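You operate a simulated robot arm through the tools that you are given. There is no shell and no other tool. Be economical: measure what you need, move in short steps, check, and stop when the job is done.

Carry out the task below with a simulated two-armed robot. There is one attempt and no reset: what you move stays moved.

Task
Count the injectors on the top of the pink table, then put as many of the brass plugs from the top of the pink table on the top of the grey stand. Put the 48 air filter from the top of the black table on the belt behind engine two and the 24 air filter on the top of the pink table. Pick up the dirty air filter with the largest size on its label from the top of the black table with one hand, pass it to the other hand and put it on the top of the pink table. Put the 0.2 shim tube from the top of the black table on top of the green box there and the 0.3 shim tube on top of the flat carton there. Any order will do. Set down upright: brass plug, air filter, dirty air filter.

The check looks at the end state, three seconds after you hand in, the way a careful person would. Anything else that was tipped, shoved, dropped, spilled or broken makes it a failure.

Robot
Two 7-joint arms with fingered hands on one trunk, on a base that drives. Base frame: it is fixed to the floor where the robot stands at the start and does not move with it; the origin is under the middle of the robot, x ahead of it, y to its left, z up; the surface under the hand at the start is at about z = 0.85. Readings come in m, degrees, newtons and seconds.
The left shoulder is at the start at [0.06, 0.126, 1.18], the right one opposite. With the tool pointing down near the work surface each hand reaches from about 0.36 to 0.72 m from the robot's upright axis, wherever it stands, measured 20 degrees to its own side. Places, roughly: air filter [0.5, 1.25, 1]; belt behind engine two [-1.9, 1.3, 0.3]; brass plug [0.5, 0.5, 0.75]; dirty air filter [0.5, 1.5, 1]; flat carton [0.5, 1.25, 1]; green box [0.5, 1, 1]; injector [0.25, 0.25, 1]; shim tube [0.25, 1.5, 1]; top of the grey stand [2.4, -2.1, 0.9]; top of the pink table [0.5, 0, 0.8]. Payload 2.5 kg a hand.
The tool frame of a hand sits at the grasp point between the pads (the TCP): z along the fingers, y along the line on which they close. The tips reach 0.03 m beyond it. Largest opening 0.104 m; the body of the gripper starts 0.035 m behind the TCP. The gripper is a hand of 5 fingers: y runs from the thumb to the fingers, the wrist lies at [-0.015, -0.104, -0.178] in the tool frame, and closing takes about 1.5 s.
Orientation is that of the tool frame in the base frame, as [roll, pitch, yaw] about the fixed x, y, z axes, in that order (R = Rz(yaw) Ry(pitch) Rx(roll)). With the fingers straight down and the wrist toward the robot, the tool's x, y and z point along [0, 1, 0], [1, 0, 0] and [0, 0, -1] of the base frame.

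Tools
- The arms move only by the tool play_rows. It takes "left_deltas", "right_deltas" or both (then of equal length, played together; a hand with none holds still); each is a list of rows, each an object (a shift or turn left out is 0, a gripper value left out holds the last) with "delta_pos": the shift along the tool's x, y, z in m, a list of three; "rotation": the turn, a rotation vector about the tool's x, y, z in degrees, a list of three; "fingers": the closure in counts, from 0 (fully open) to 255 (shut). In form: [{"delta_pos": [x, y, z], "rotation": [rx, ry, rz], "fingers": fingers}, ...]. A call has 1 to 20 rows; each row shifts and turns the commanded pose from where the row before left it, along the tool's axes as they then stand. Each row takes 0.2 s and may step no farther than 0.05 m and 8.6 degrees from the row before; otherwise, or with a gripper value out of range, the whole call is refused. Where a pose cannot be reached the arm comes as near as it can. A force on the tool above 40 N (or 10 N above the force at the start of the call, whichever is more), or a blocked arm, ends the call early, and 0.2 s more pass. The fingers move at their own pace (about 0.153 m/s each) and stop on an object; they squeeze with about 26 N. The grip force told is the motor's: it shows also when the fingers shut on nothing. Time passes only in rows, and 0.2 s behind the last, so rows that do not move let the fingers close. It gives the time, the measured TCP pose, the force on the tool (base axes), the opening and the grip force at its end, in the units of the frame above (readings bear some noise), with the torque about the TCP (base axes, N m) and any sound that the robot's microphone picked up, and new pictures: "views" is both (left out), scene, wrist or none (wrist: the cameras of the hands that moved).
- Cameras (640 x 400 px; columns grow to the right, rows downward): "scene" is now at [0.1223, -0.014, 1.3725]; the picture's right is [-0.17, -0.99, 0.00], its down [-0.75, 0.13, -0.65] and it looks along [0.64, -0.11, -0.76] (base axes); focal length 214 px, centre (320, 200). "left" rides on the left gripper at [-0.08, -0.078, -0.141] in its tool frame; the picture's right is [-0.78, -0.30, 0.56], its down [0.53, -0.78, 0.33] and it looks along [0.33, 0.56, 0.76] (tool axes); focal length 247 px, centre (320, 200). "right" rides on the right gripper at [0.08, -0.078, -0.141] in its tool frame; the picture's right is [-0.78, 0.30, -0.56], its down [-0.54, -0.78, 0.33] and it looks along [-0.33, 0.56, 0.76] (tool axes); focal length 247 px, centre (320, 200). There is no depth. A picture from a camera that has moved, and an enlarged one, comes with that camera's place and axes in the base frame and with its lens. The place of the scene camera against the robot may be out by one fixed shift of up to 0.012 m in any direction.
- raise_lower(by): slides the trunk up (or, below 0, down) by that many m; the arms and the scene camera ride with it, the base frame stays. It gives what a move gives, with no picture.
- roll_base(legs): drives the robot by 1 to 6 legs, each [ahead, left, turn to the left] in m, m and degrees, along the robot's own axes; the way and the turn of a leg run together, so that a leg with both is an arc; at most 1.5 m and 180 degrees a leg. The arms and the cameras ride along, it lands a little off, and it stops where it bumps. It gives what a move gives, and a new picture of the scene camera.
- set_grasp(shape, hand): the hand has 5 fingers and takes this shape, open, in about a second: jaw (thumb against the fingers, like two jaws); tri (thumb and two fingers); tip (a fingertip pinch); poke (one finger out to press); point (the index stretched); flat (the hand flat); cup (the hand cupped); fist (a fist). The gripper value then closes the fingers along that shape, each until it touches; the sizes above hold for jaw. It gives what a move gives, with no picture.
- pan_tilt(pan, tilt): turns the head with the scene camera to pan (to the left, within 86 degrees either way) and tilt (down, from -29 to 69), counted from straight ahead of the robot. It gives what a move gives, and a new picture of the scene camera.
- close_up(camera, box): a new picture of the part [left, top, right, bottom] of that camera's present view, enlarged. The clock stands still meanwhile.
- hand_in(): hands the job in; it is judged then, once.

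Go step by step. Nothing tells you exact positions but the pictures and the camera data: compare them with the known pose of the tool, close in by small moves and look again before you grip or let go. The budget is 217 turns and 260 pictures, counting those below and the enlarged ones. Unless the task says otherwise, let go and move clear before handing in.

The tools are called after "Request:" as name(argument=value, ...) on one line, values as JSON. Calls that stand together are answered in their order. play_rows: Moves the arms, as the interface text tells. Its arguments: {"type":"object","properties":{"left_deltas":{"type":"array"},"right_deltas":{"type":"array"},"views":{"type":"string","enum":["both","scene","wrist","none"]}},"required":[]} The other tools are called the same way: raise_lower (by) slides the trunk up or down; set_grasp (shape, hand) gives the hand a shape; roll_base (legs) drives the base; pan_tilt (pan, tilt) turns the head that bears the scene camera; close_up (camera, box) takes an enlarged picture of a part of a camera's view; hand_in () hands the job in.

At the start:

```text
t: 0.0
left_tool_pos: [0.284, 0.3508, 1.073]
left_orientation: [-180.0, -0.1, 89.9]
left_ft_force: [-0.2, -0.4, -0.5]
left_torque: [-0.04, -0.03, 0.02]
left_finger_gap: 0.1037
left_gripper_force: 0.1
left_shape: jaw
right_tool_pos: [0.443, -0.0315, 1.0767]
right_orientation: [-180.0, 0.1, 90.0]
right_ft_force: [0.2, 0.0, -0.2]
right_torque: [0.0, 0.03, -0.02]
right_finger_gap: 0.1035
right_gripper_force: 0.0
right_shape: jaw
trunk travel left (down, up): [-0.575, 0.365]
robot x, y, heading: [-0.0014, -0.0026, 0.1]
head pan, tilt: [-9.8, 49.3]
```

scene: 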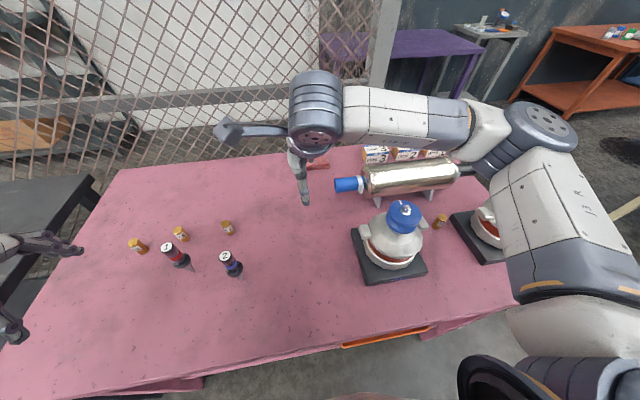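
right: 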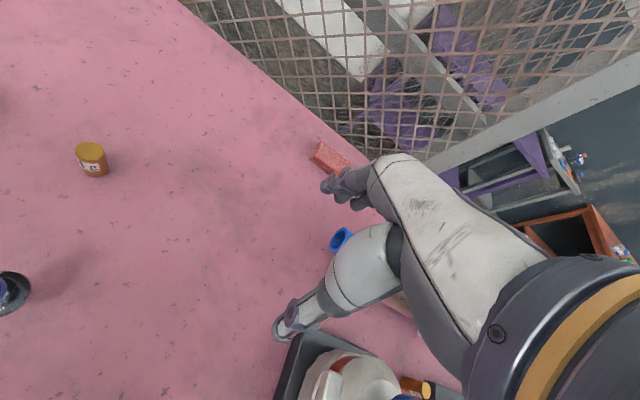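
left: 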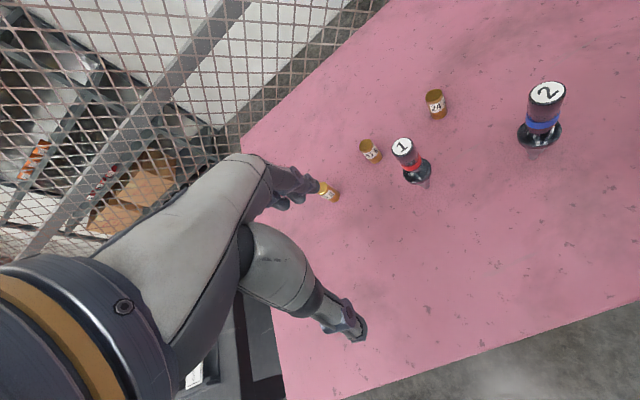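

I see the pink table with two black injector-like items and several small brass cylinders. I'll take close-ups first to identify and count them.

Request:
close_up(camera="scene", box=[110, 200, 270, 300])

Request:
close_up(camera="scene", box=[280, 130, 520, 280])

Request:
close_up(camera="left", box=[300, 60, 580, 235])

Request:
pan_tilt(pan=70, tilt=35)

```text
4.00 times, centred on (190, 250) of scene
camera zoom: at [0.1223, -0.014, 1.3725], right [-0.17, -0.99, 0.0], down [-0.75, 0.13, -0.65], along [0.64, -0.11, -0.76], focal length 858 px, centre (840, 0)
```

zoom: 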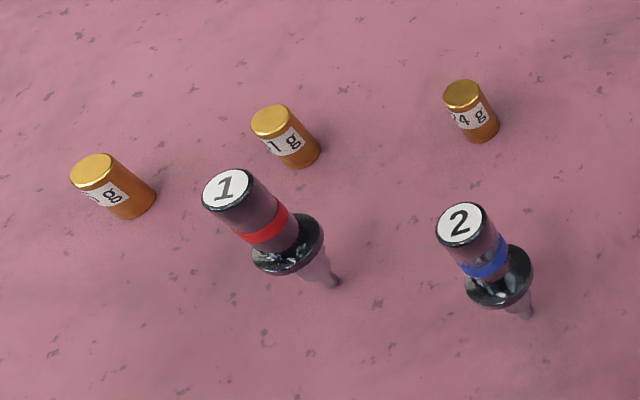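

```text
2.67 times, centred on (400, 205) of scene
camera zoom: at [0.1223, -0.014, 1.3725], right [-0.17, -0.99, 0.0], down [-0.75, 0.13, -0.65], along [0.64, -0.11, -0.76], focal length 572 px, centre (107, 187)
```

zoom: 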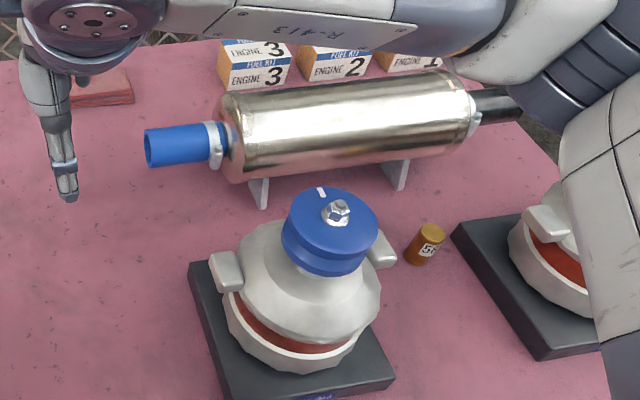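

```text
2.29 times, centred on (440, 148) of left
camera zoom: at [0.208, 0.2703, 1.2134], right [-0.3, -0.78, -0.56], down [-0.78, 0.54, -0.33], along [0.56, 0.33, -0.76], focal length 564 px, centre (46, 320)
```

zoom: 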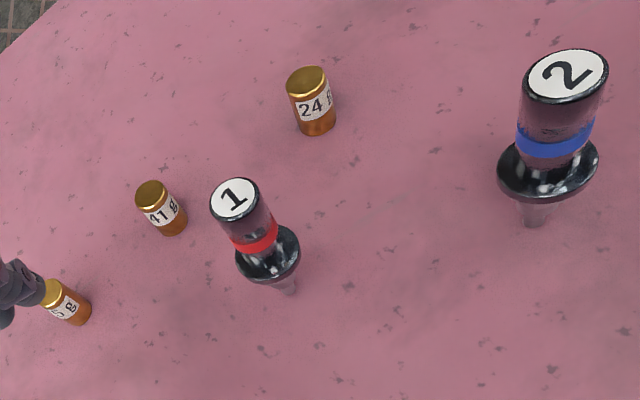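

```text
t: 1.5
left_tool_pos: [0.2848, 0.351, 1.073]
left_orientation: [-179.9, 0.0, 89.9]
left_ft_force: [0.5, 0.5, -0.2]
left_torque: [0.03, -0.01, -0.01]
left_finger_gap: 0.1034
left_gripper_force: 0.1
left_shape: jaw
right_tool_pos: [0.4443, -0.0314, 1.0775]
right_orientation: [-180.0, 0.0, 90.0]
right_ft_force: [0.7, -0.3, -0.6]
right_torque: [0.0, -0.02, -0.01]
right_finger_gap: 0.1034
right_gripper_force: 0.0
right_shape: jaw
trunk travel left (down, up): [-0.575, 0.365]
robot x, y, heading: [0.0015, 0.0033, 0.1]
head pan, tilt: [70.0, 35.0]
camera scene: at [0.076, 0.0819, 1.3932], right [0.94, -0.34, 0.0], down [-0.2, -0.54, -0.82], along [0.28, 0.77, -0.57], focal length 214 px, centre (320, 200)
```

scene: 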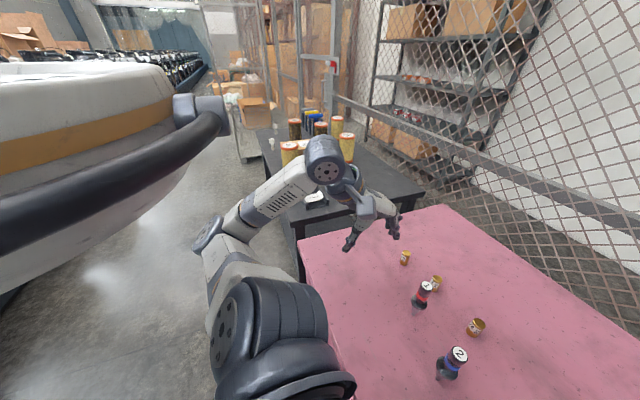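

Two injectors (1 red, 2 blue) so far and four brass plugs. I'll look at the right part of the pink table and elsewhere.

Request:
pan_tilt(pan=-50, tilt=45)

Request:
pan_tilt(pan=-60, tilt=10)

```text
t: 3.5
left_tool_pos: [0.2845, 0.3509, 1.0729]
left_orientation: [-180.0, 0.0, 89.9]
left_ft_force: [0.3, -0.1, 0.1]
left_torque: [-0.01, 0.04, 0.06]
left_finger_gap: 0.1036
left_gripper_force: 0.0
left_shape: jaw
right_tool_pos: [0.4431, -0.0319, 1.0769]
right_orientation: [180.0, 0.0, 90.0]
right_ft_force: [0.3, -0.8, -0.6]
right_torque: [-0.01, 0.04, -0.04]
right_finger_gap: 0.104
right_gripper_force: 0.0
right_shape: jaw
trunk travel left (down, up): [-0.575, 0.365]
robot x, y, heading: [-0.0017, -0.0024, -0.2]
head pan, tilt: [-50.0, 45.0]
camera scene: at [0.0981, -0.0631, 1.3784], right [-0.77, -0.64, 0.0], down [-0.45, 0.54, -0.71], along [0.45, -0.54, -0.71], focal length 214 px, centre (320, 200)
```

scene: 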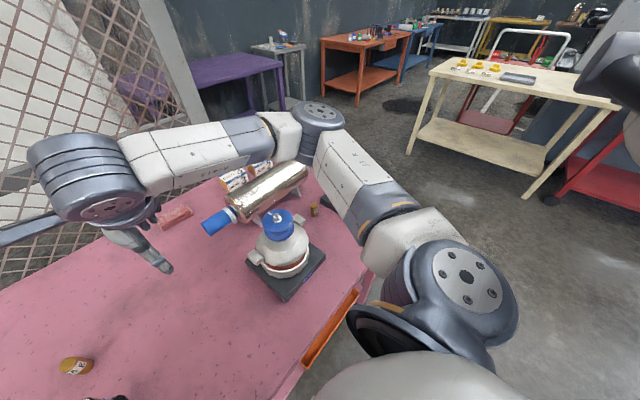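

```text
t: 4.5
left_tool_pos: [0.2851, 0.3511, 1.0724]
left_orientation: [179.9, 0.0, 90.0]
left_ft_force: [-0.1, 0.1, 0.1]
left_torque: [-0.01, 0.01, 0.0]
left_finger_gap: 0.1034
left_gripper_force: 0.1
left_shape: jaw
right_tool_pos: [0.4425, -0.0312, 1.0772]
right_orientation: [-179.9, 0.0, 90.0]
right_ft_force: [0.0, -0.6, 0.2]
right_torque: [0.01, 0.0, -0.02]
right_finger_gap: 0.1035
right_gripper_force: 0.0
right_shape: jaw
trunk travel left (down, up): [-0.575, 0.365]
robot x, y, heading: [-0.0017, 0.0006, -0.1]
head pan, tilt: [-60.0, 10.0]
camera scene: at [0.0923, -0.0813, 1.4333], right [-0.87, -0.5, 0.0], down [-0.09, 0.15, -0.98], along [0.49, -0.85, -0.17], focal length 214 px, centre (320, 200)
```

scene: 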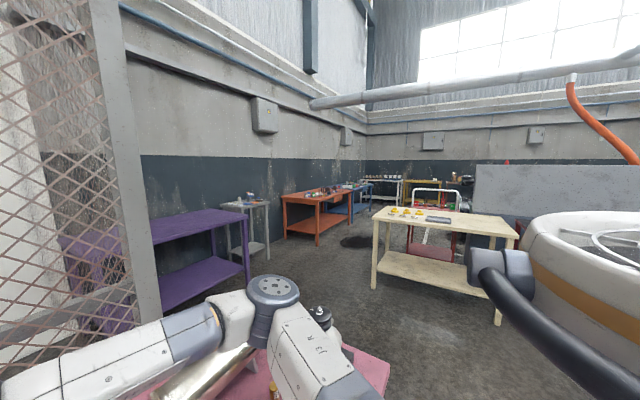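

Request:
close_up(camera="scene", box=[200, 170, 300, 260])

Request:
pan_tilt(pan=-35, tilt=50)

Request:
raise_lower(by=0.3)

Request:
pan_tilt(pan=-25, tilt=55)

```text
4.44 times, centred on (250, 215) of scene
camera zoom: at [0.0923, -0.0813, 1.4333], right [-0.87, -0.5, 0.0], down [-0.09, 0.15, -0.98], along [0.49, -0.85, -0.17], focal length 953 px, centre (631, 133)
```

zoom: 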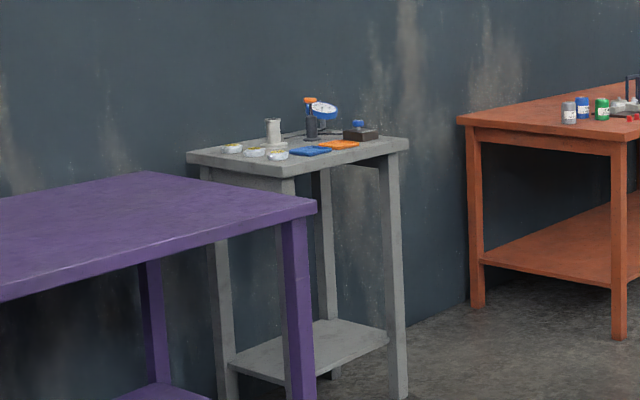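

```text
t: 5.6
left_tool_pos: [0.2854, 0.3509, 1.072]
left_orientation: [-180.0, 0.0, 89.9]
left_ft_force: [0.1, 1.0, 0.1]
left_torque: [0.01, 0.02, 0.03]
left_finger_gap: 0.1037
left_gripper_force: 0.0
left_shape: jaw
right_tool_pos: [0.4396, -0.0317, 1.0759]
right_orientation: [180.0, 0.1, 90.0]
right_ft_force: [-1.4, -1.0, -1.0]
right_torque: [-0.01, -0.01, 0.01]
right_finger_gap: 0.1037
right_gripper_force: 0.0
right_shape: jaw
trunk travel left (down, up): [-0.575, 0.365]
robot x, y, heading: [-0.0003, 0.0033, -0.1]
head pan, tilt: [-35.0, 50.0]
camera scene: at [0.1089, -0.045, 1.3716], right [-0.57, -0.82, 0.0], down [-0.63, 0.44, -0.64], along [0.53, -0.37, -0.77], focal length 214 px, centre (320, 200)
```

scene: 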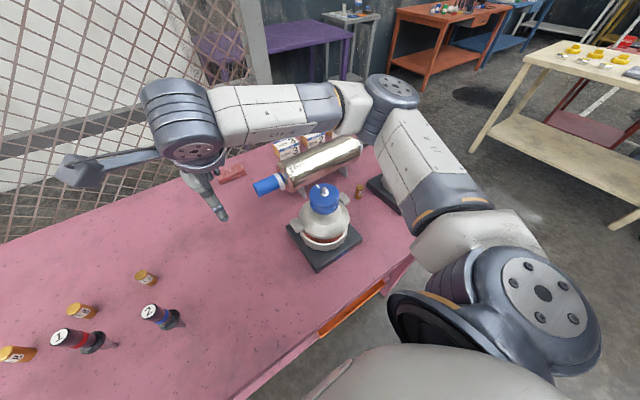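

```text
t: 8.6
left_tool_pos: [0.2847, 0.3503, 1.3733]
left_orientation: [-179.9, 0.0, 89.9]
left_ft_force: [0.7, 0.8, 0.0]
left_torque: [0.06, 0.04, 0.01]
left_finger_gap: 0.1036
left_gripper_force: 0.0
left_shape: jaw
right_tool_pos: [0.4421, -0.0299, 1.3761]
right_orientation: [180.0, 0.0, 90.1]
right_ft_force: [0.5, -0.4, -1.5]
right_torque: [0.0, -0.05, -0.02]
right_finger_gap: 0.1036
right_gripper_force: 0.0
right_shape: jaw
trunk travel left (down, up): [-0.875, 0.065]
robot x, y, heading: [0.0002, 0.001, 0.1]
head pan, tilt: [-35.0, 50.0]
```

```text
t: 9.3
left_tool_pos: [0.2844, 0.3501, 1.3736]
left_orientation: [-179.9, 0.0, 89.9]
left_ft_force: [0.5, -0.5, -0.2]
left_torque: [0.0, -0.01, 0.03]
left_finger_gap: 0.1034
left_gripper_force: 0.1
left_shape: jaw
right_tool_pos: [0.4425, -0.0313, 1.3766]
right_orientation: [-180.0, 0.0, 90.0]
right_ft_force: [0.0, 0.5, 0.0]
right_torque: [-0.03, -0.03, 0.0]
right_finger_gap: 0.1038
right_gripper_force: 0.0
right_shape: jaw
trunk travel left (down, up): [-0.875, 0.065]
robot x, y, heading: [0.002, 0.0008, 0.0]
head pan, tilt: [-25.0, 55.0]
camera scene: at [0.1111, -0.0313, 1.665], right [-0.42, -0.91, 0.0], down [-0.74, 0.35, -0.57], along [0.52, -0.24, -0.82], focal length 214 px, centre (320, 200)
```

scene: 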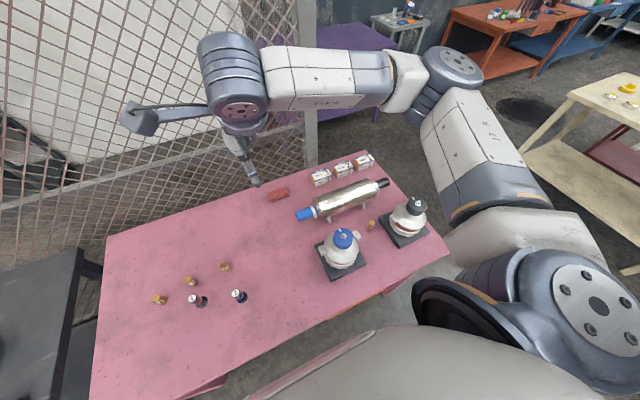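

Request:
close_up(camera="scene", box=[240, 140, 450, 290])

Request:
close_up(camera="scene", box=[90, 200, 270, 330])

Request:
pan_tilt(pan=75, tilt=45)

```text
2.67 times, centred on (345, 215) of scene
camera zoom: at [0.1111, -0.0313, 1.665], right [-0.42, -0.91, 0.0], down [-0.74, 0.35, -0.57], along [0.52, -0.24, -0.82], focal length 572 px, centre (253, 160)
```

zoom: 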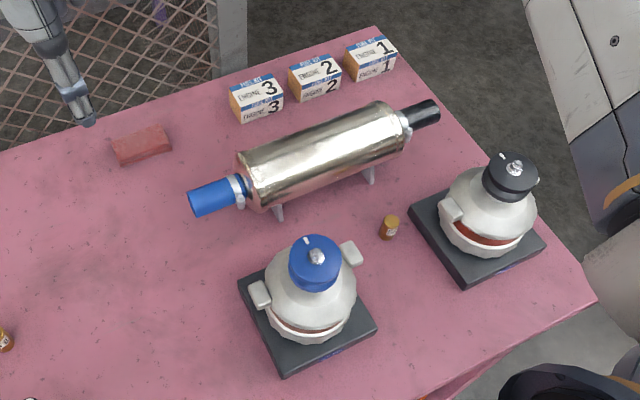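

```text
3.08 times, centred on (180, 265) of scene
camera zoom: at [0.1111, -0.0313, 1.665], right [-0.42, -0.91, 0.0], down [-0.74, 0.35, -0.57], along [0.52, -0.24, -0.82], focal length 660 px, centre (751, 0)
```

zoom: 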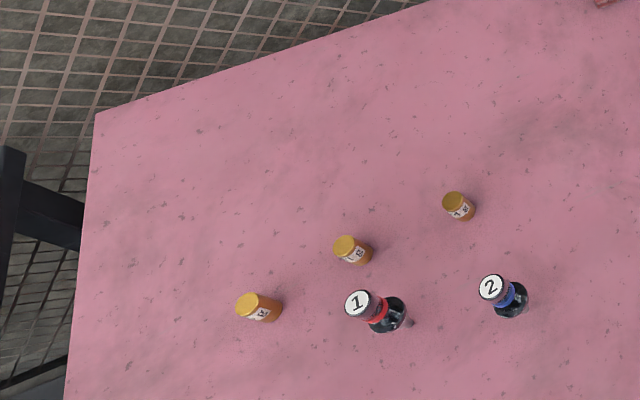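

```text
t: 11.1
left_tool_pos: [0.2852, 0.3505, 1.3727]
left_orientation: [-180.0, 0.0, 89.8]
left_ft_force: [0.1, -0.1, 0.1]
left_torque: [0.0, 0.03, 0.0]
left_finger_gap: 0.1034
left_gripper_force: 0.0
left_shape: jaw
right_tool_pos: [0.4413, -0.0322, 1.3775]
right_orientation: [-180.0, -0.1, 90.0]
right_ft_force: [-0.2, -0.2, 0.2]
right_torque: [-0.03, 0.03, 0.02]
right_finger_gap: 0.1037
right_gripper_force: 0.1
right_shape: jaw
trunk travel left (down, up): [-0.875, 0.065]
robot x, y, heading: [0.0015, -0.0038, -0.3]
head pan, tilt: [75.0, 45.0]
camera scene: at [0.0669, 0.0777, 1.6784], right [0.97, -0.26, 0.0], down [-0.18, -0.68, -0.71], along [0.18, 0.68, -0.71], focal length 214 px, centre (320, 200)
```

scene: 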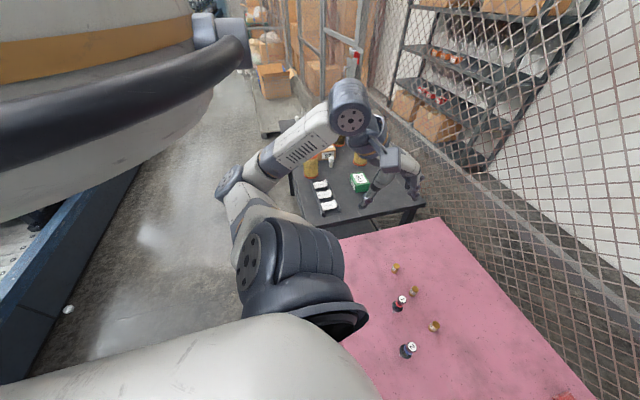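

Request:
close_up(camera="scene", box=[260, 90, 440, 230])

Request:
roll_base(legs=[[-0.1, 0, 0], [0, 0.6, 0]])

```text
2.86 times, centred on (350, 160) of scene
camera zoom: at [0.0669, 0.0777, 1.6784], right [0.97, -0.26, 0.0], down [-0.18, -0.68, -0.71], along [0.18, 0.68, -0.71], focal length 613 px, centre (234, 314)
```

zoom: 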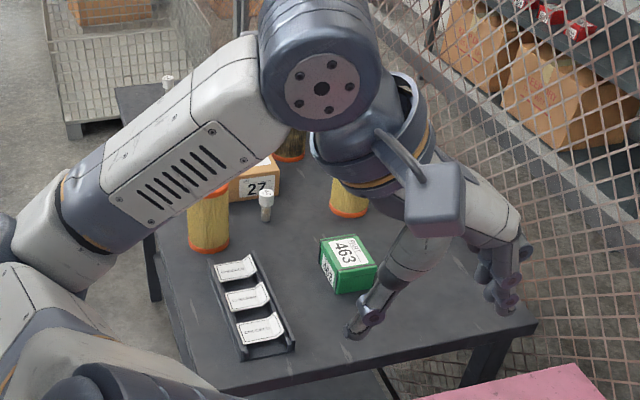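

```text
t: 15.2
left_tool_pos: [0.1872, 0.952, 1.3723]
left_orientation: [-180.0, 0.0, 89.7]
left_ft_force: [0.4, 0.0, -0.1]
left_torque: [0.0, -0.01, -0.01]
left_finger_gap: 0.1038
left_gripper_force: 0.0
left_shape: jaw
right_tool_pos: [0.3443, 0.5692, 1.3763]
right_orientation: [179.9, 0.0, 89.8]
right_ft_force: [0.7, -0.6, -0.4]
right_torque: [0.0, -0.05, 0.01]
right_finger_gap: 0.1037
right_gripper_force: 0.1
right_shape: jaw
trunk travel left (down, up): [-0.875, 0.065]
robot x, y, heading: [-0.0998, 0.6008, -0.4]
head pan, tilt: [75.0, 45.0]
camera scene: at [-0.0315, 0.6799, 1.6784], right [0.97, -0.26, 0.0], down [-0.19, -0.68, -0.71], along [0.19, 0.68, -0.71], focal length 214 px, centre (320, 200)
```

scene: 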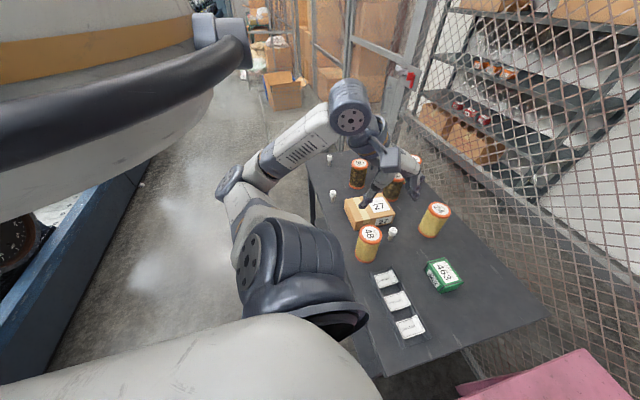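

Request:
pan_tilt(pan=50, tilt=50)

Request:
close_up(camera="scene", box=[160, 80, 400, 230])

Request:
pan_tilt(pan=86, tilt=20)

```text
t: 16.1
left_tool_pos: [0.1868, 0.952, 1.3728]
left_orientation: [180.0, 0.1, 89.7]
left_ft_force: [0.8, 1.3, -0.6]
left_torque: [0.01, 0.0, 0.01]
left_finger_gap: 0.1037
left_gripper_force: 0.1
left_shape: jaw
right_tool_pos: [0.3436, 0.5694, 1.3763]
right_orientation: [180.0, 0.0, 89.8]
right_ft_force: [0.0, -0.3, 0.6]
right_torque: [-0.02, 0.02, -0.01]
right_finger_gap: 0.1038
right_gripper_force: 0.1
right_shape: jaw
trunk travel left (down, up): [-0.875, 0.065]
robot x, y, heading: [-0.1003, 0.6022, -0.2]
head pan, tilt: [50.0, 50.0]
camera scene: at [-0.0032, 0.6602, 1.6715], right [0.76, -0.64, 0.0], down [-0.49, -0.59, -0.64], along [0.41, 0.49, -0.77], focal length 214 px, centre (320, 200)
```

scene: 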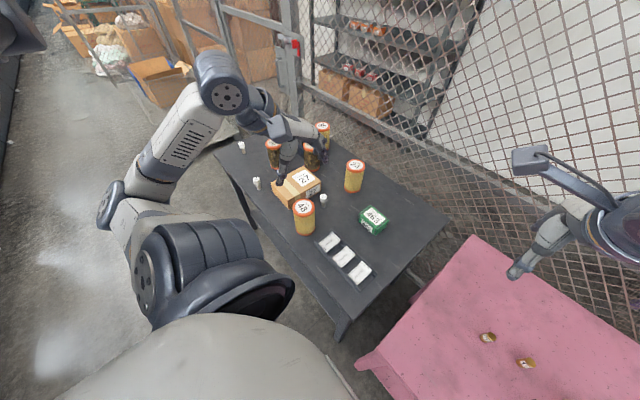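

```text
2.67 times, centred on (280, 155) of scene
camera zoom: at [-0.0032, 0.6602, 1.6715], right [0.76, -0.64, 0.0], down [-0.49, -0.59, -0.64], along [0.41, 0.49, -0.77], focal length 572 px, centre (427, 320)
```

zoom: 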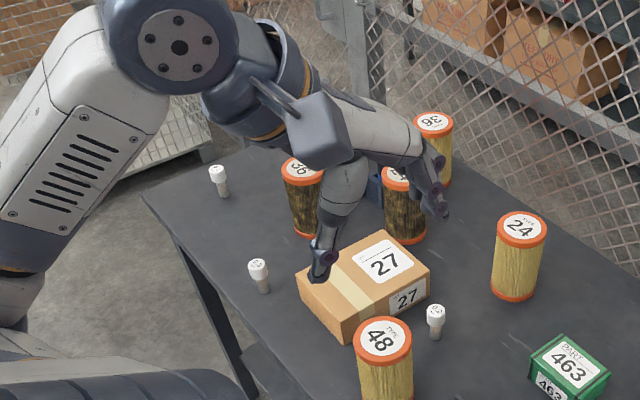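

```text
t: 17.1
left_tool_pos: [0.1887, 0.9524, 1.3731]
left_orientation: [-179.9, 0.1, 89.7]
left_ft_force: [-0.1, 1.4, -0.4]
left_torque: [-0.01, -0.03, 0.01]
left_finger_gap: 0.1036
left_gripper_force: 0.0
left_shape: jaw
right_tool_pos: [0.3429, 0.5691, 1.3763]
right_orientation: [-179.9, 0.1, 89.7]
right_ft_force: [0.9, -0.3, 1.2]
right_torque: [0.02, -0.01, -0.01]
right_finger_gap: 0.1038
right_gripper_force: 0.0
right_shape: jaw
trunk travel left (down, up): [-0.875, 0.065]
robot x, y, heading: [-0.1002, 0.6023, -0.1]
head pan, tilt: [85.9, 20.0]
camera scene: at [-0.0458, 0.6943, 1.717], right [1.0, -0.07, 0.0], down [-0.03, -0.34, -0.94], along [0.07, 0.94, -0.34], focal length 214 px, centre (320, 200)
```

scene: 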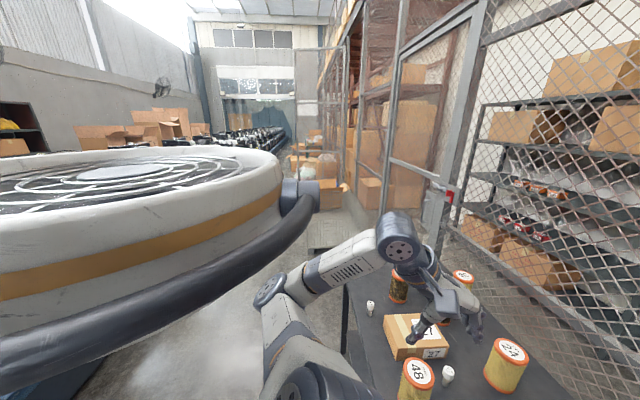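

Black table has clean filters 48, 24, 36, two or more dirty ones, three tubes, the carton (27) and green box (463). I'll drive further along and look from nearer.

Request:
roll_base(legs=[[0, 0.5, 0]])

Request:
pan_tilt(pan=0, tilt=55)

Request:
pan_tilt(pan=35, tilt=50)

```text
t: 20.1
left_tool_pos: [0.1875, 1.4542, 1.3722]
left_orientation: [-179.9, -0.1, 89.9]
left_ft_force: [0.2, -0.3, -0.1]
left_torque: [0.0, -0.01, 0.01]
left_finger_gap: 0.104
left_gripper_force: 0.2
left_shape: jaw
right_tool_pos: [0.3454, 1.0727, 1.3772]
right_orientation: [-180.0, 0.0, 90.0]
right_ft_force: [-0.1, -0.4, -0.3]
right_torque: [0.0, -0.03, -0.04]
right_finger_gap: 0.104
right_gripper_force: 0.0
right_shape: jaw
trunk travel left (down, up): [-0.875, 0.065]
robot x, y, heading: [-0.1011, 1.1008, -0.2]
head pan, tilt: [85.9, 20.0]
camera scene: at [-0.0456, 1.1963, 1.7171], right [1.0, -0.07, 0.0], down [-0.02, -0.34, -0.94], along [0.07, 0.94, -0.34], focal length 214 px, centre (320, 200)
```

scene: 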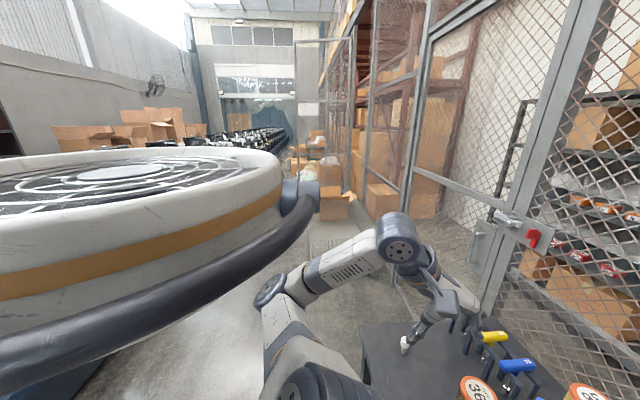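

```text
t: 21.7
left_tool_pos: [0.1875, 1.4544, 1.3726]
left_orientation: [180.0, -0.1, 89.9]
left_ft_force: [-0.3, -0.2, 0.5]
left_torque: [0.01, 0.04, -0.01]
left_finger_gap: 0.1037
left_gripper_force: 0.2
left_shape: jaw
right_tool_pos: [0.3436, 1.0722, 1.3762]
right_orientation: [-180.0, 0.0, 90.0]
right_ft_force: [0.3, -0.7, 0.1]
right_torque: [0.02, 0.0, 0.0]
right_finger_gap: 0.1039
right_gripper_force: 0.1
right_shape: jaw
trunk travel left (down, up): [-0.875, 0.065]
robot x, y, heading: [-0.0968, 1.1036, 0.0]
head pan, tilt: [0.0, 55.0]
camera scene: at [0.02, 1.1036, 1.665], right [0.0, -1.0, 0.0], down [-0.82, 0.0, -0.57], along [0.57, 0.0, -0.82], focal length 214 px, centre (320, 200)
```

scene: 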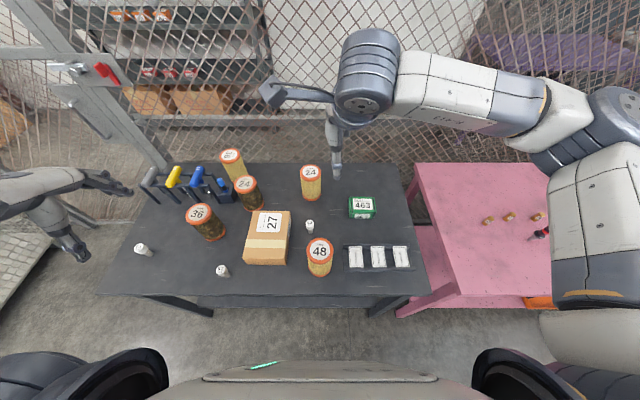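

```text
t: 22.7
left_tool_pos: [0.1865, 1.454, 1.3731]
left_orientation: [-180.0, 0.0, 90.0]
left_ft_force: [-0.3, -0.2, 0.3]
left_torque: [-0.01, 0.0, -0.01]
left_finger_gap: 0.1038
left_gripper_force: 0.1
left_shape: jaw
right_tool_pos: [0.3438, 1.0732, 1.3756]
right_orientation: [179.9, 0.0, 90.1]
right_ft_force: [0.7, -0.3, 0.0]
right_torque: [0.0, 0.02, -0.01]
right_finger_gap: 0.1037
right_gripper_force: 0.0
right_shape: jaw
trunk travel left (down, up): [-0.875, 0.065]
robot x, y, heading: [-0.0977, 1.1038, -0.0]
head pan, tilt: [35.0, 50.0]
camera scene: at [0.011, 1.1475, 1.6715], right [0.57, -0.82, 0.0], down [-0.63, -0.44, -0.64], along [0.53, 0.37, -0.77], focal length 214 px, centre (320, 200)
```

scene: 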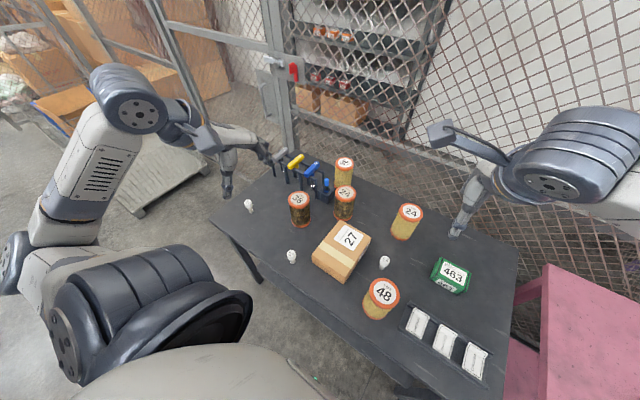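

Excellent overview. Zooming in to read the labels on filters and shim tubes.

Request:
pan_tilt(pan=0, tilt=55)

Request:
close_up(camera="scene", box=[120, 140, 280, 290])

Request:
close_up(camera="scene", box=[230, 150, 430, 290])

Request:
close_up(camera="left", box=[0, 0, 640, 400])

```text
t: 23.7
left_tool_pos: [0.187, 1.4542, 1.3728]
left_orientation: [-179.9, 0.1, 90.0]
left_ft_force: [-0.9, 0.4, 0.4]
left_torque: [0.02, -0.01, 0.0]
left_finger_gap: 0.1036
left_gripper_force: 0.1
left_shape: jaw
right_tool_pos: [0.3444, 1.0722, 1.3775]
right_orientation: [180.0, -0.1, 90.0]
right_ft_force: [-0.8, 0.8, -0.5]
right_torque: [0.02, 0.0, -0.01]
right_finger_gap: 0.1035
right_gripper_force: 0.0
right_shape: jaw
trunk travel left (down, up): [-0.875, 0.065]
robot x, y, heading: [-0.0981, 1.1042, -0.1]
head pan, tilt: [0.0, 55.0]
camera scene: at [0.02, 1.1035, 1.665], right [0.0, -1.0, 0.0], down [-0.82, 0.0, -0.57], along [0.57, 0.0, -0.82], focal length 214 px, centre (320, 200)
```

scene: 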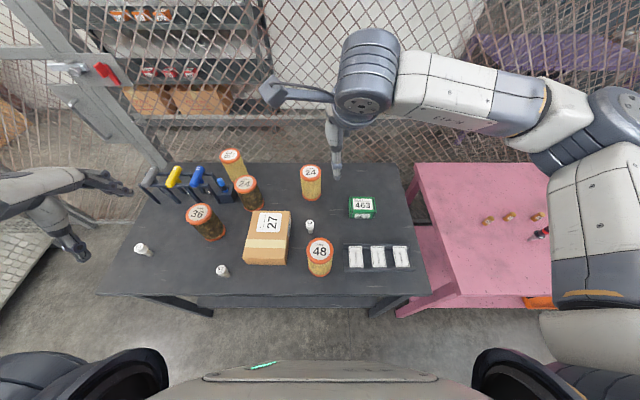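

```text
2.67 times, centred on (200, 215) of scene
camera zoom: at [0.02, 1.1035, 1.665], right [0.0, -1.0, 0.0], down [-0.82, 0.0, -0.57], along [0.57, 0.0, -0.82], focal length 572 px, centre (640, 160)
```

zoom: 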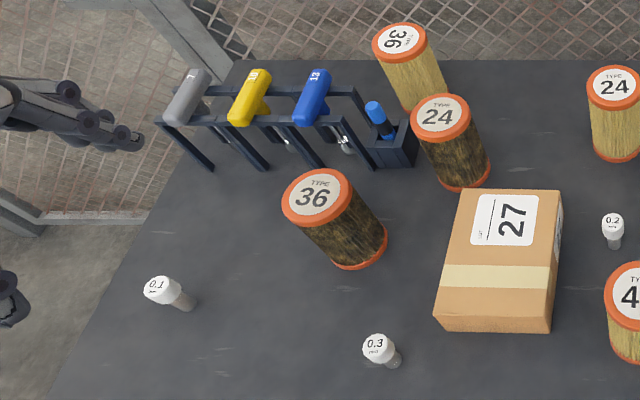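

```text
2.86 times, centred on (330, 220) of scene
camera zoom: at [0.02, 1.1035, 1.665], right [0.0, -1.0, 0.0], down [-0.82, 0.0, -0.57], along [0.57, 0.0, -0.82], focal length 613 px, centre (291, 143)
```

zoom: 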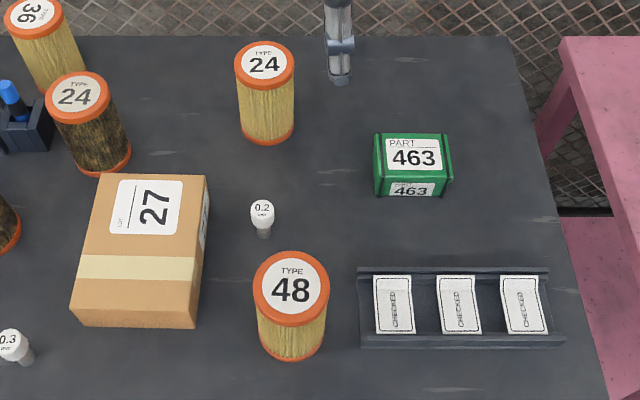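

```text
1.00 times, centred on (320, 200) of left (not enlarged: the box is as wide or as high as the picture)
camera zoom: at [0.1099, 1.3745, 1.5134], right [-0.3, -0.78, -0.56], down [-0.78, 0.54, -0.33], along [0.56, 0.33, -0.76], focal length 247 px, centre (320, 200)
```

zoom: 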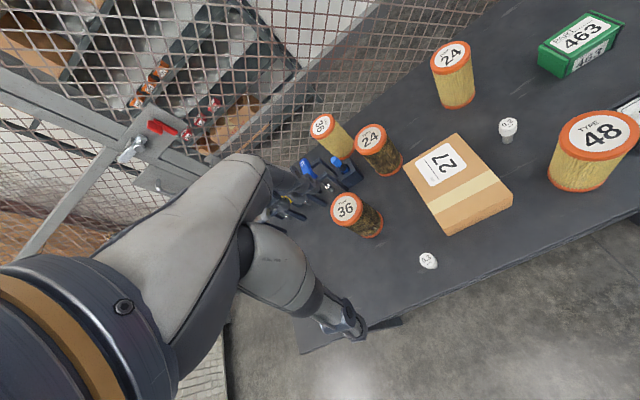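

Dirty 36 is the one for the handover; tube positions 0.2 ≈ (0.42,1.14) and 0.3 ≈ (0.24,1.44); filter 48 ≈ (0.28,1.10). First I bring the right hand over the 48 filter.

Request:
play_rows(right_deltas=[{"delta_pos": [0.015, -0.03, 0]}, {"delta_pos": [0.015, -0.034, 0]}, {"delta_pos": [0, 0, 0]}], views="none")

Request:
raise_lower(by=-0.24)

Request:
close_up(camera="right", box=[0, 0, 640, 400])

Request:
close_up(camera="scene", box=[0, 0, 640, 400])

```text
t: 24.5
left_tool_pos: [0.1882, 1.4543, 1.3725]
left_orientation: [-179.9, -0.1, 90.0]
left_ft_force: [-0.2, 0.8, -0.4]
left_torque: [0.02, -0.01, 0.03]
left_finger_gap: 0.1037
left_gripper_force: 0.0
left_shape: jaw
right_tool_pos: [0.281, 1.1015, 1.3767]
right_orientation: [180.0, 0.0, 90.0]
right_ft_force: [-0.5, -0.1, -0.2]
right_torque: [0.01, 0.02, 0.03]
right_finger_gap: 0.1037
right_gripper_force: 0.0
right_shape: jaw
trunk travel left (down, up): [-0.875, 0.065]
robot x, y, heading: [-0.0972, 1.1057, 0.3]
head pan, tilt: [0.0, 55.0]
```

```text
t: 27.0
left_tool_pos: [0.1889, 1.4536, 1.1336]
left_orientation: [180.0, 0.0, 90.0]
left_ft_force: [0.0, 0.4, 0.3]
left_torque: [0.04, -0.02, 0.01]
left_finger_gap: 0.1035
left_gripper_force: 0.0
left_shape: jaw
right_tool_pos: [0.281, 1.103, 1.1364]
right_orientation: [179.9, 0.0, 90.0]
right_ft_force: [-0.2, -0.5, 1.1]
right_torque: [-0.02, 0.02, -0.01]
right_finger_gap: 0.1038
right_gripper_force: 0.1
right_shape: jaw
trunk travel left (down, up): [-0.635, 0.305]
robot x, y, heading: [-0.0979, 1.104, 0.4]
head pan, tilt: [0.0, 55.0]
```

```text
1.00 times, centred on (320, 200) of right (not enlarged: the box is as wide or as high as the picture)
camera zoom: at [0.2041, 1.1832, 1.2774], right [0.3, -0.78, 0.56], down [-0.78, -0.54, -0.33], along [0.56, -0.33, -0.76], focal length 247 px, centre (320, 200)
```

zoom: 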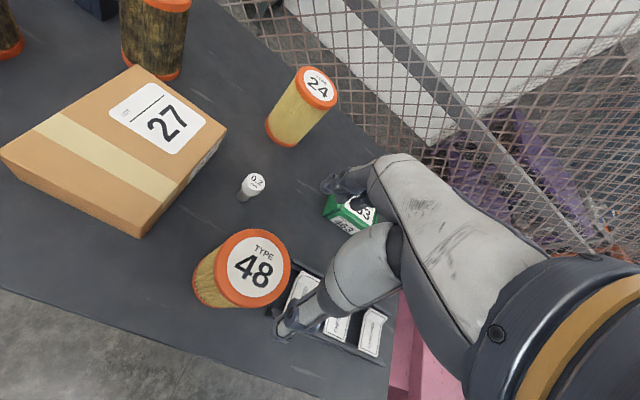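

```text
1.00 times, centred on (320, 200) of scene (not enlarged: the box is as wide or as high as the picture)
camera zoom: at [0.02, 1.1034, 1.4251], right [0.0, -1.0, 0.0], down [-0.82, 0.0, -0.57], along [0.57, 0.0, -0.82], focal length 214 px, centre (320, 200)
```

zoom: 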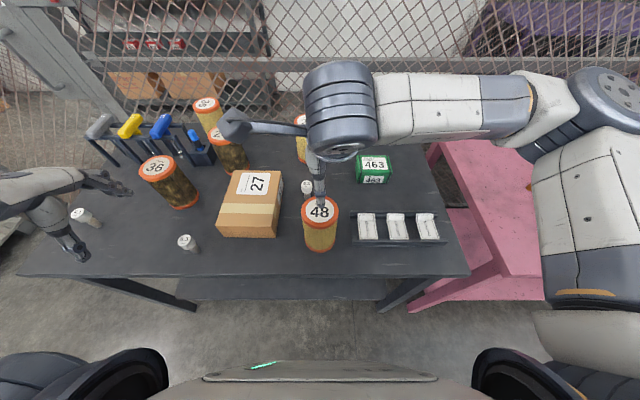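

Wrist camera puts the 48 top at about (0.278, 1.105), under the TCP. Lowering to z≈0.975 over it.

Request:
play_rows(right_deltas=[{"delta_pos": [0.002, -0.002, 0.04]}, {"delta_pos": [0, 0, 0.03]}, {"delta_pos": [0, 0, 0.03]}, {"delta_pos": [0, 0, 0]}], views="both")

```text
t: 28.0
left_tool_pos: [0.1874, 1.4548, 1.1321]
left_orientation: [180.0, 0.1, 90.0]
left_ft_force: [-0.2, 0.4, -0.1]
left_torque: [0.0, 0.01, -0.02]
left_finger_gap: 0.1037
left_gripper_force: 0.1
left_shape: jaw
right_tool_pos: [0.279, 1.1065, 1.0358]
right_orientation: [180.0, -0.1, 90.0]
right_ft_force: [1.4, 0.0, 0.2]
right_torque: [-0.01, 0.01, 0.0]
right_finger_gap: 0.1037
right_gripper_force: 0.2
right_shape: jaw
trunk travel left (down, up): [-0.635, 0.305]
robot x, y, heading: [-0.0944, 1.1041, 0.1]
head pan, tilt: [0.0, 55.0]
camera scene: at [0.0199, 1.1034, 1.425], right [0.0, -1.0, 0.0], down [-0.82, 0.0, -0.57], along [0.57, 0.0, -0.82], focal length 214 px, centre (320, 200)
camera right: at [0.2021, 1.1862, 1.1776], right [0.3, -0.78, 0.56], down [-0.78, -0.54, -0.33], along [0.56, -0.33, -0.76], focal length 247 px, centre (320, 200)
```

scene: 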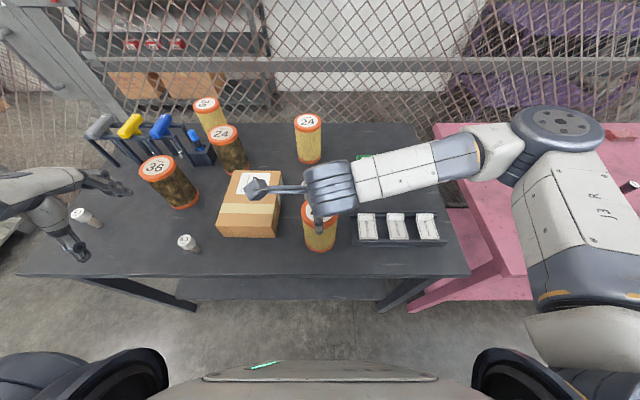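
right: 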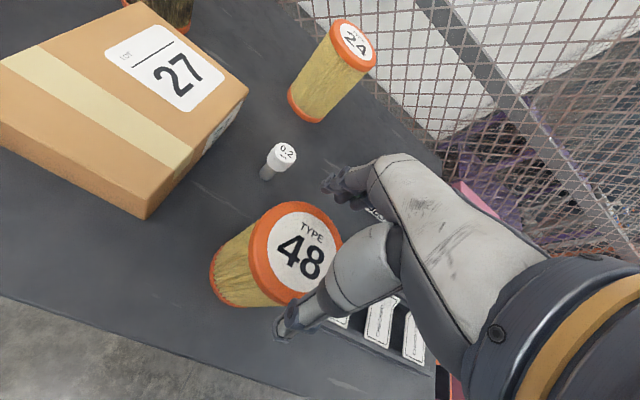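

Request:
play_rows(right_deltas=[{"delta_pos": [0, -0.003, 0.03]}, {"delta_pos": [0, 0, 0.03]}, {"delta_pos": [0, 0, 0]}], views="wrist")

```text
t: 28.8
left_tool_pos: [0.1857, 1.4546, 1.1336]
left_orientation: [179.9, 0.0, 89.9]
left_ft_force: [-1.2, -0.6, -0.5]
left_torque: [0.02, -0.02, 0.0]
left_finger_gap: 0.1034
left_gripper_force: 0.1
left_shape: jaw
right_tool_pos: [0.2784, 1.1071, 0.9813]
right_orientation: [179.4, -0.4, 90.0]
right_ft_force: [2.3, 2.3, 28.5]
right_torque: [0.13, -0.25, -0.1]
right_finger_gap: 0.1038
right_gripper_force: 0.1
right_shape: jaw
trunk travel left (down, up): [-0.635, 0.305]
robot x, y, heading: [-0.099, 1.1027, 0.1]
head pan, tilt: [0.0, 55.0]
camera right: at [0.199, 1.1864, 1.1218], right [0.29, -0.78, 0.56], down [-0.77, -0.53, -0.34], along [0.56, -0.33, -0.76], focal length 247 px, centre (320, 200)
```

right: 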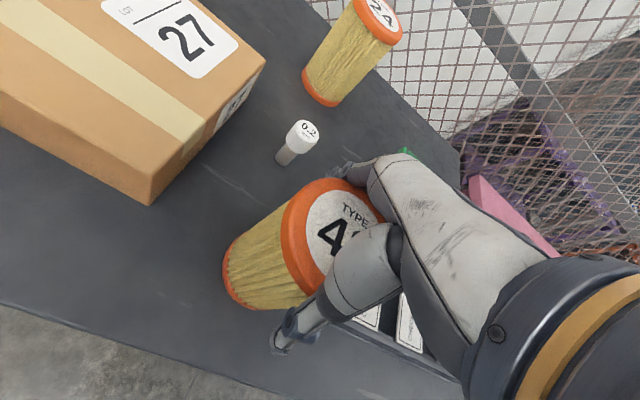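

The palm touches the top of the filter; I back off slightly and close.

Request:
play_rows(right_deltas=[{"delta_pos": [0, 0, -0.01]}, {"fingers": 255}, {}, {}, {}, {}, {}, {}, {}], views="wrist")

```text
t: 30.8
left_tool_pos: [0.1874, 1.4544, 1.133]
left_orientation: [179.9, 0.0, 89.9]
left_ft_force: [-0.5, 0.9, 0.6]
left_torque: [0.02, 0.01, 0.03]
left_finger_gap: 0.1038
left_gripper_force: 0.1
left_shape: jaw
right_tool_pos: [0.2757, 1.1041, 0.9867]
right_orientation: [179.9, 0.0, 90.1]
right_ft_force: [0.1, -0.7, -2.4]
right_torque: [0.01, -0.01, 0.0]
right_finger_gap: 0.0786
right_gripper_force: 26.1
right_shape: jaw
trunk travel left (down, up): [-0.635, 0.305]
robot x, y, heading: [-0.0971, 1.1058, -0.1]
head pan, tilt: [0.0, 55.0]
camera right: at [0.1993, 1.1853, 1.1279], right [0.3, -0.78, 0.56], down [-0.78, -0.54, -0.33], along [0.56, -0.33, -0.76], focal length 247 px, centre (320, 200)
```

right: 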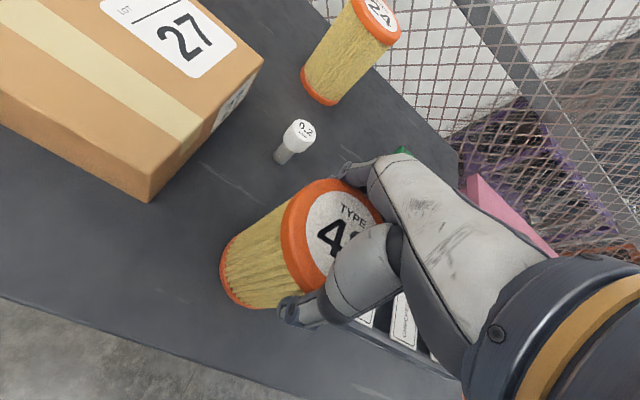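

Gripped (0.079 m). Lifting, moving the filter to the right, then rolling base toward the 24 filter for the left hand.

Request:
play_rows(right_deltas=[{"delta_pos": [0, 0, -0.045]}, {"delta_pos": [0, 0, -0.045]}, {"delta_pos": [0, 0, -0.045]}, {"delta_pos": [0, 0, -0.045]}, {"delta_pos": [-0.04, 0, -0.03]}, {"delta_pos": [-0.045, 0, 0]}, {"delta_pos": [-0.045, 0.01, 0]}, {"delta_pos": [-0.045, 0.02, 0]}, {"delta_pos": [-0.03, 0.02, 0]}, {}], views="scene")

Request:
roll_base(legs=[[0, -0.15, 0], [0.12, 0, 0]])

```text
t: 33.0
left_tool_pos: [0.1869, 1.4543, 1.1318]
left_orientation: [179.9, 0.0, 89.8]
left_ft_force: [0.7, -0.2, -0.9]
left_torque: [-0.05, 0.0, 0.03]
left_finger_gap: 0.1038
left_gripper_force: 0.0
left_shape: jaw
right_tool_pos: [0.3265, 0.9001, 1.1962]
right_orientation: [179.9, 0.2, 90.0]
right_ft_force: [0.5, 0.2, -1.7]
right_torque: [0.0, 0.0, -0.01]
right_finger_gap: 0.0783
right_gripper_force: 26.0
right_shape: jaw
trunk travel left (down, up): [-0.635, 0.305]
robot x, y, heading: [-0.1009, 1.1045, -0.1]
head pan, tilt: [0.0, 55.0]
camera scene: at [0.02, 1.1036, 1.425], right [0.0, -1.0, 0.0], down [-0.82, 0.0, -0.57], along [0.57, 0.0, -0.82], focal length 214 px, centre (320, 200)
```

scene: 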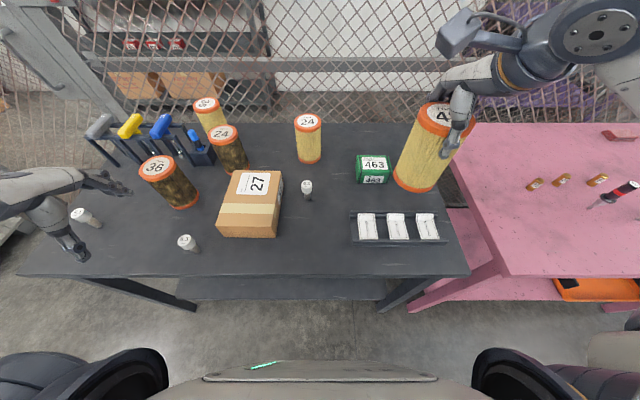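

```text
t: 35.2
left_tool_pos: [0.3094, 1.3035, 1.1334]
left_orientation: [-179.9, -0.1, 89.9]
left_ft_force: [-0.3, -0.4, -1.3]
left_torque: [0.0, 0.01, -0.01]
left_finger_gap: 0.1036
left_gripper_force: 0.1
left_shape: jaw
right_tool_pos: [0.4482, 0.7484, 1.1965]
right_orientation: [180.0, 0.0, 89.9]
right_ft_force: [0.6, -0.1, -2.2]
right_torque: [0.01, -0.02, 0.0]
right_finger_gap: 0.0785
right_gripper_force: 26.2
right_shape: jaw
trunk travel left (down, up): [-0.635, 0.305]
robot x, y, heading: [0.0236, 0.9547, 0.2]
head pan, tilt: [0.0, 55.0]
camera scene: at [0.1424, 0.9523, 1.4249], right [0.0, -1.0, 0.0], down [-0.82, 0.0, -0.57], along [0.57, 0.0, -0.82], focal length 214 px, centre (320, 200)
```

scene: 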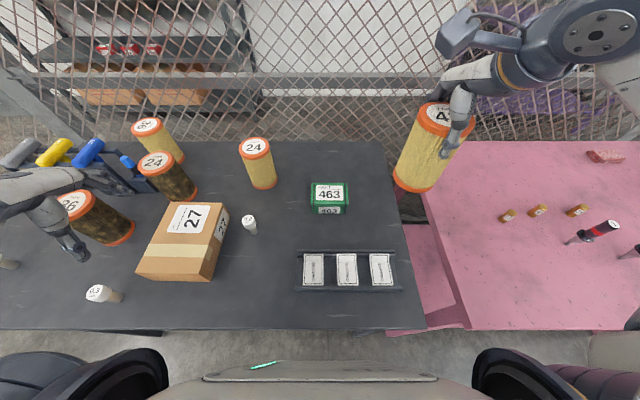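

24 filter at about (0.614, 1.138). Moving the left hand above it.

Request:
play_rows(left_deltas=[{"delta_pos": [-0.024, 0.043, 0]}, {"delta_pos": [-0.024, 0.043, 0]}, {"delta_pos": [-0.024, 0.043, 0]}, {"delta_pos": [-0.024, 0.043, 0]}, {"delta_pos": [-0.024, 0.043, 0]}, {"delta_pos": [-0.024, 0.043, 0]}, {"delta_pos": [-0.021, 0.043, 0]}, {}, {}], views="both")

```text
t: 37.2
left_tool_pos: [0.6089, 1.1366, 1.1321]
left_orientation: [-179.9, 0.0, 89.8]
left_ft_force: [1.4, 0.3, 0.3]
left_torque: [-0.01, -0.01, 0.0]
left_finger_gap: 0.1039
left_gripper_force: 0.1
left_shape: jaw
right_tool_pos: [0.4485, 0.748, 1.1972]
right_orientation: [179.9, 0.0, 90.0]
right_ft_force: [-0.2, -0.1, -2.2]
right_torque: [0.0, -0.01, 0.01]
right_finger_gap: 0.0787
right_gripper_force: 26.0
right_shape: jaw
trunk travel left (down, up): [-0.635, 0.305]
robot x, y, heading: [0.0206, 0.9512, 0.1]
head pan, tilt: [0.0, 55.0]
camera scene: at [0.1417, 0.9523, 1.425], right [0.0, -1.0, 0.0], down [-0.82, 0.0, -0.57], along [0.57, 0.0, -0.82], focal length 214 px, centre (320, 200)
camera left: at [0.5323, 1.0568, 1.2727], right [-0.3, -0.78, -0.56], down [-0.78, 0.54, -0.33], along [0.56, 0.33, -0.76], focal length 247 px, centre (320, 200)
```

scene: 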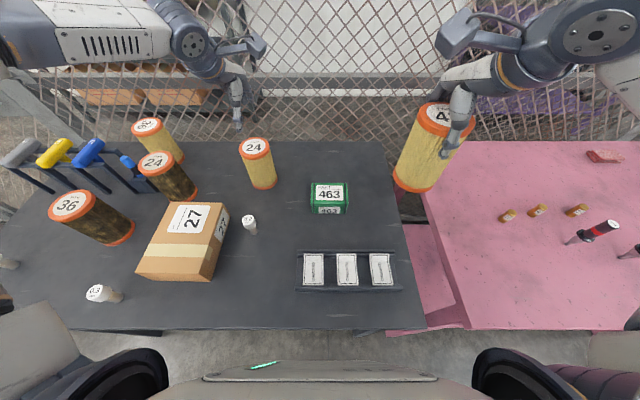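
left: 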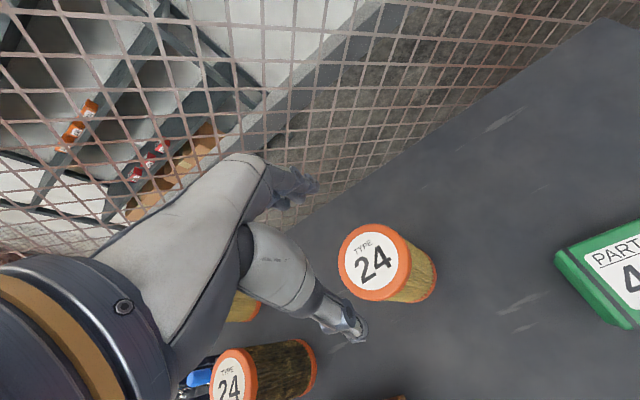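

Aligned within 5 mm. Lowering and gripping.

Request:
play_rows(left_deltas=[{"delta_pos": [0.001, 0.004, 0.04]}, {"delta_pos": [0, 0, 0.04]}, {"delta_pos": [0, 0, 0.035]}, {"delta_pos": [0, 0, 0.025]}, {}], views="wrist")

```text
t: 38.5
left_tool_pos: [0.5983, 1.1467, 1.004]
left_orientation: [180.0, -0.1, 89.9]
left_ft_force: [0.6, 0.5, 0.0]
left_torque: [0.0, -0.02, -0.01]
left_finger_gap: 0.1039
left_gripper_force: 0.1
left_shape: jaw
left hand out of reach, approached as far as the arm can: row 3, 4
right_tool_pos: [0.4484, 0.7488, 1.1975]
right_orientation: [179.9, 0.0, 90.0]
right_ft_force: [-0.7, 1.2, -2.2]
right_torque: [-0.01, -0.01, 0.0]
right_finger_gap: 0.0784
right_gripper_force: 26.0
right_shape: jaw
trunk travel left (down, up): [-0.635, 0.305]
robot x, y, heading: [0.0238, 0.9544, 0.4]
head pan, tilt: [0.0, 55.0]
camera left: at [0.5206, 1.0674, 1.1435], right [-0.3, -0.78, -0.56], down [-0.78, 0.54, -0.33], along [0.56, 0.33, -0.76], focal length 247 px, centre (320, 200)
```

left: 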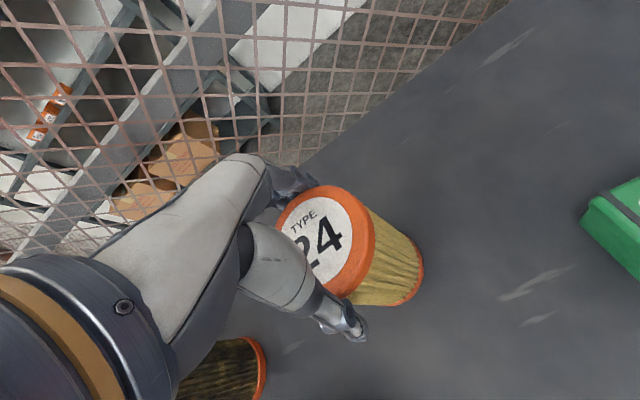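

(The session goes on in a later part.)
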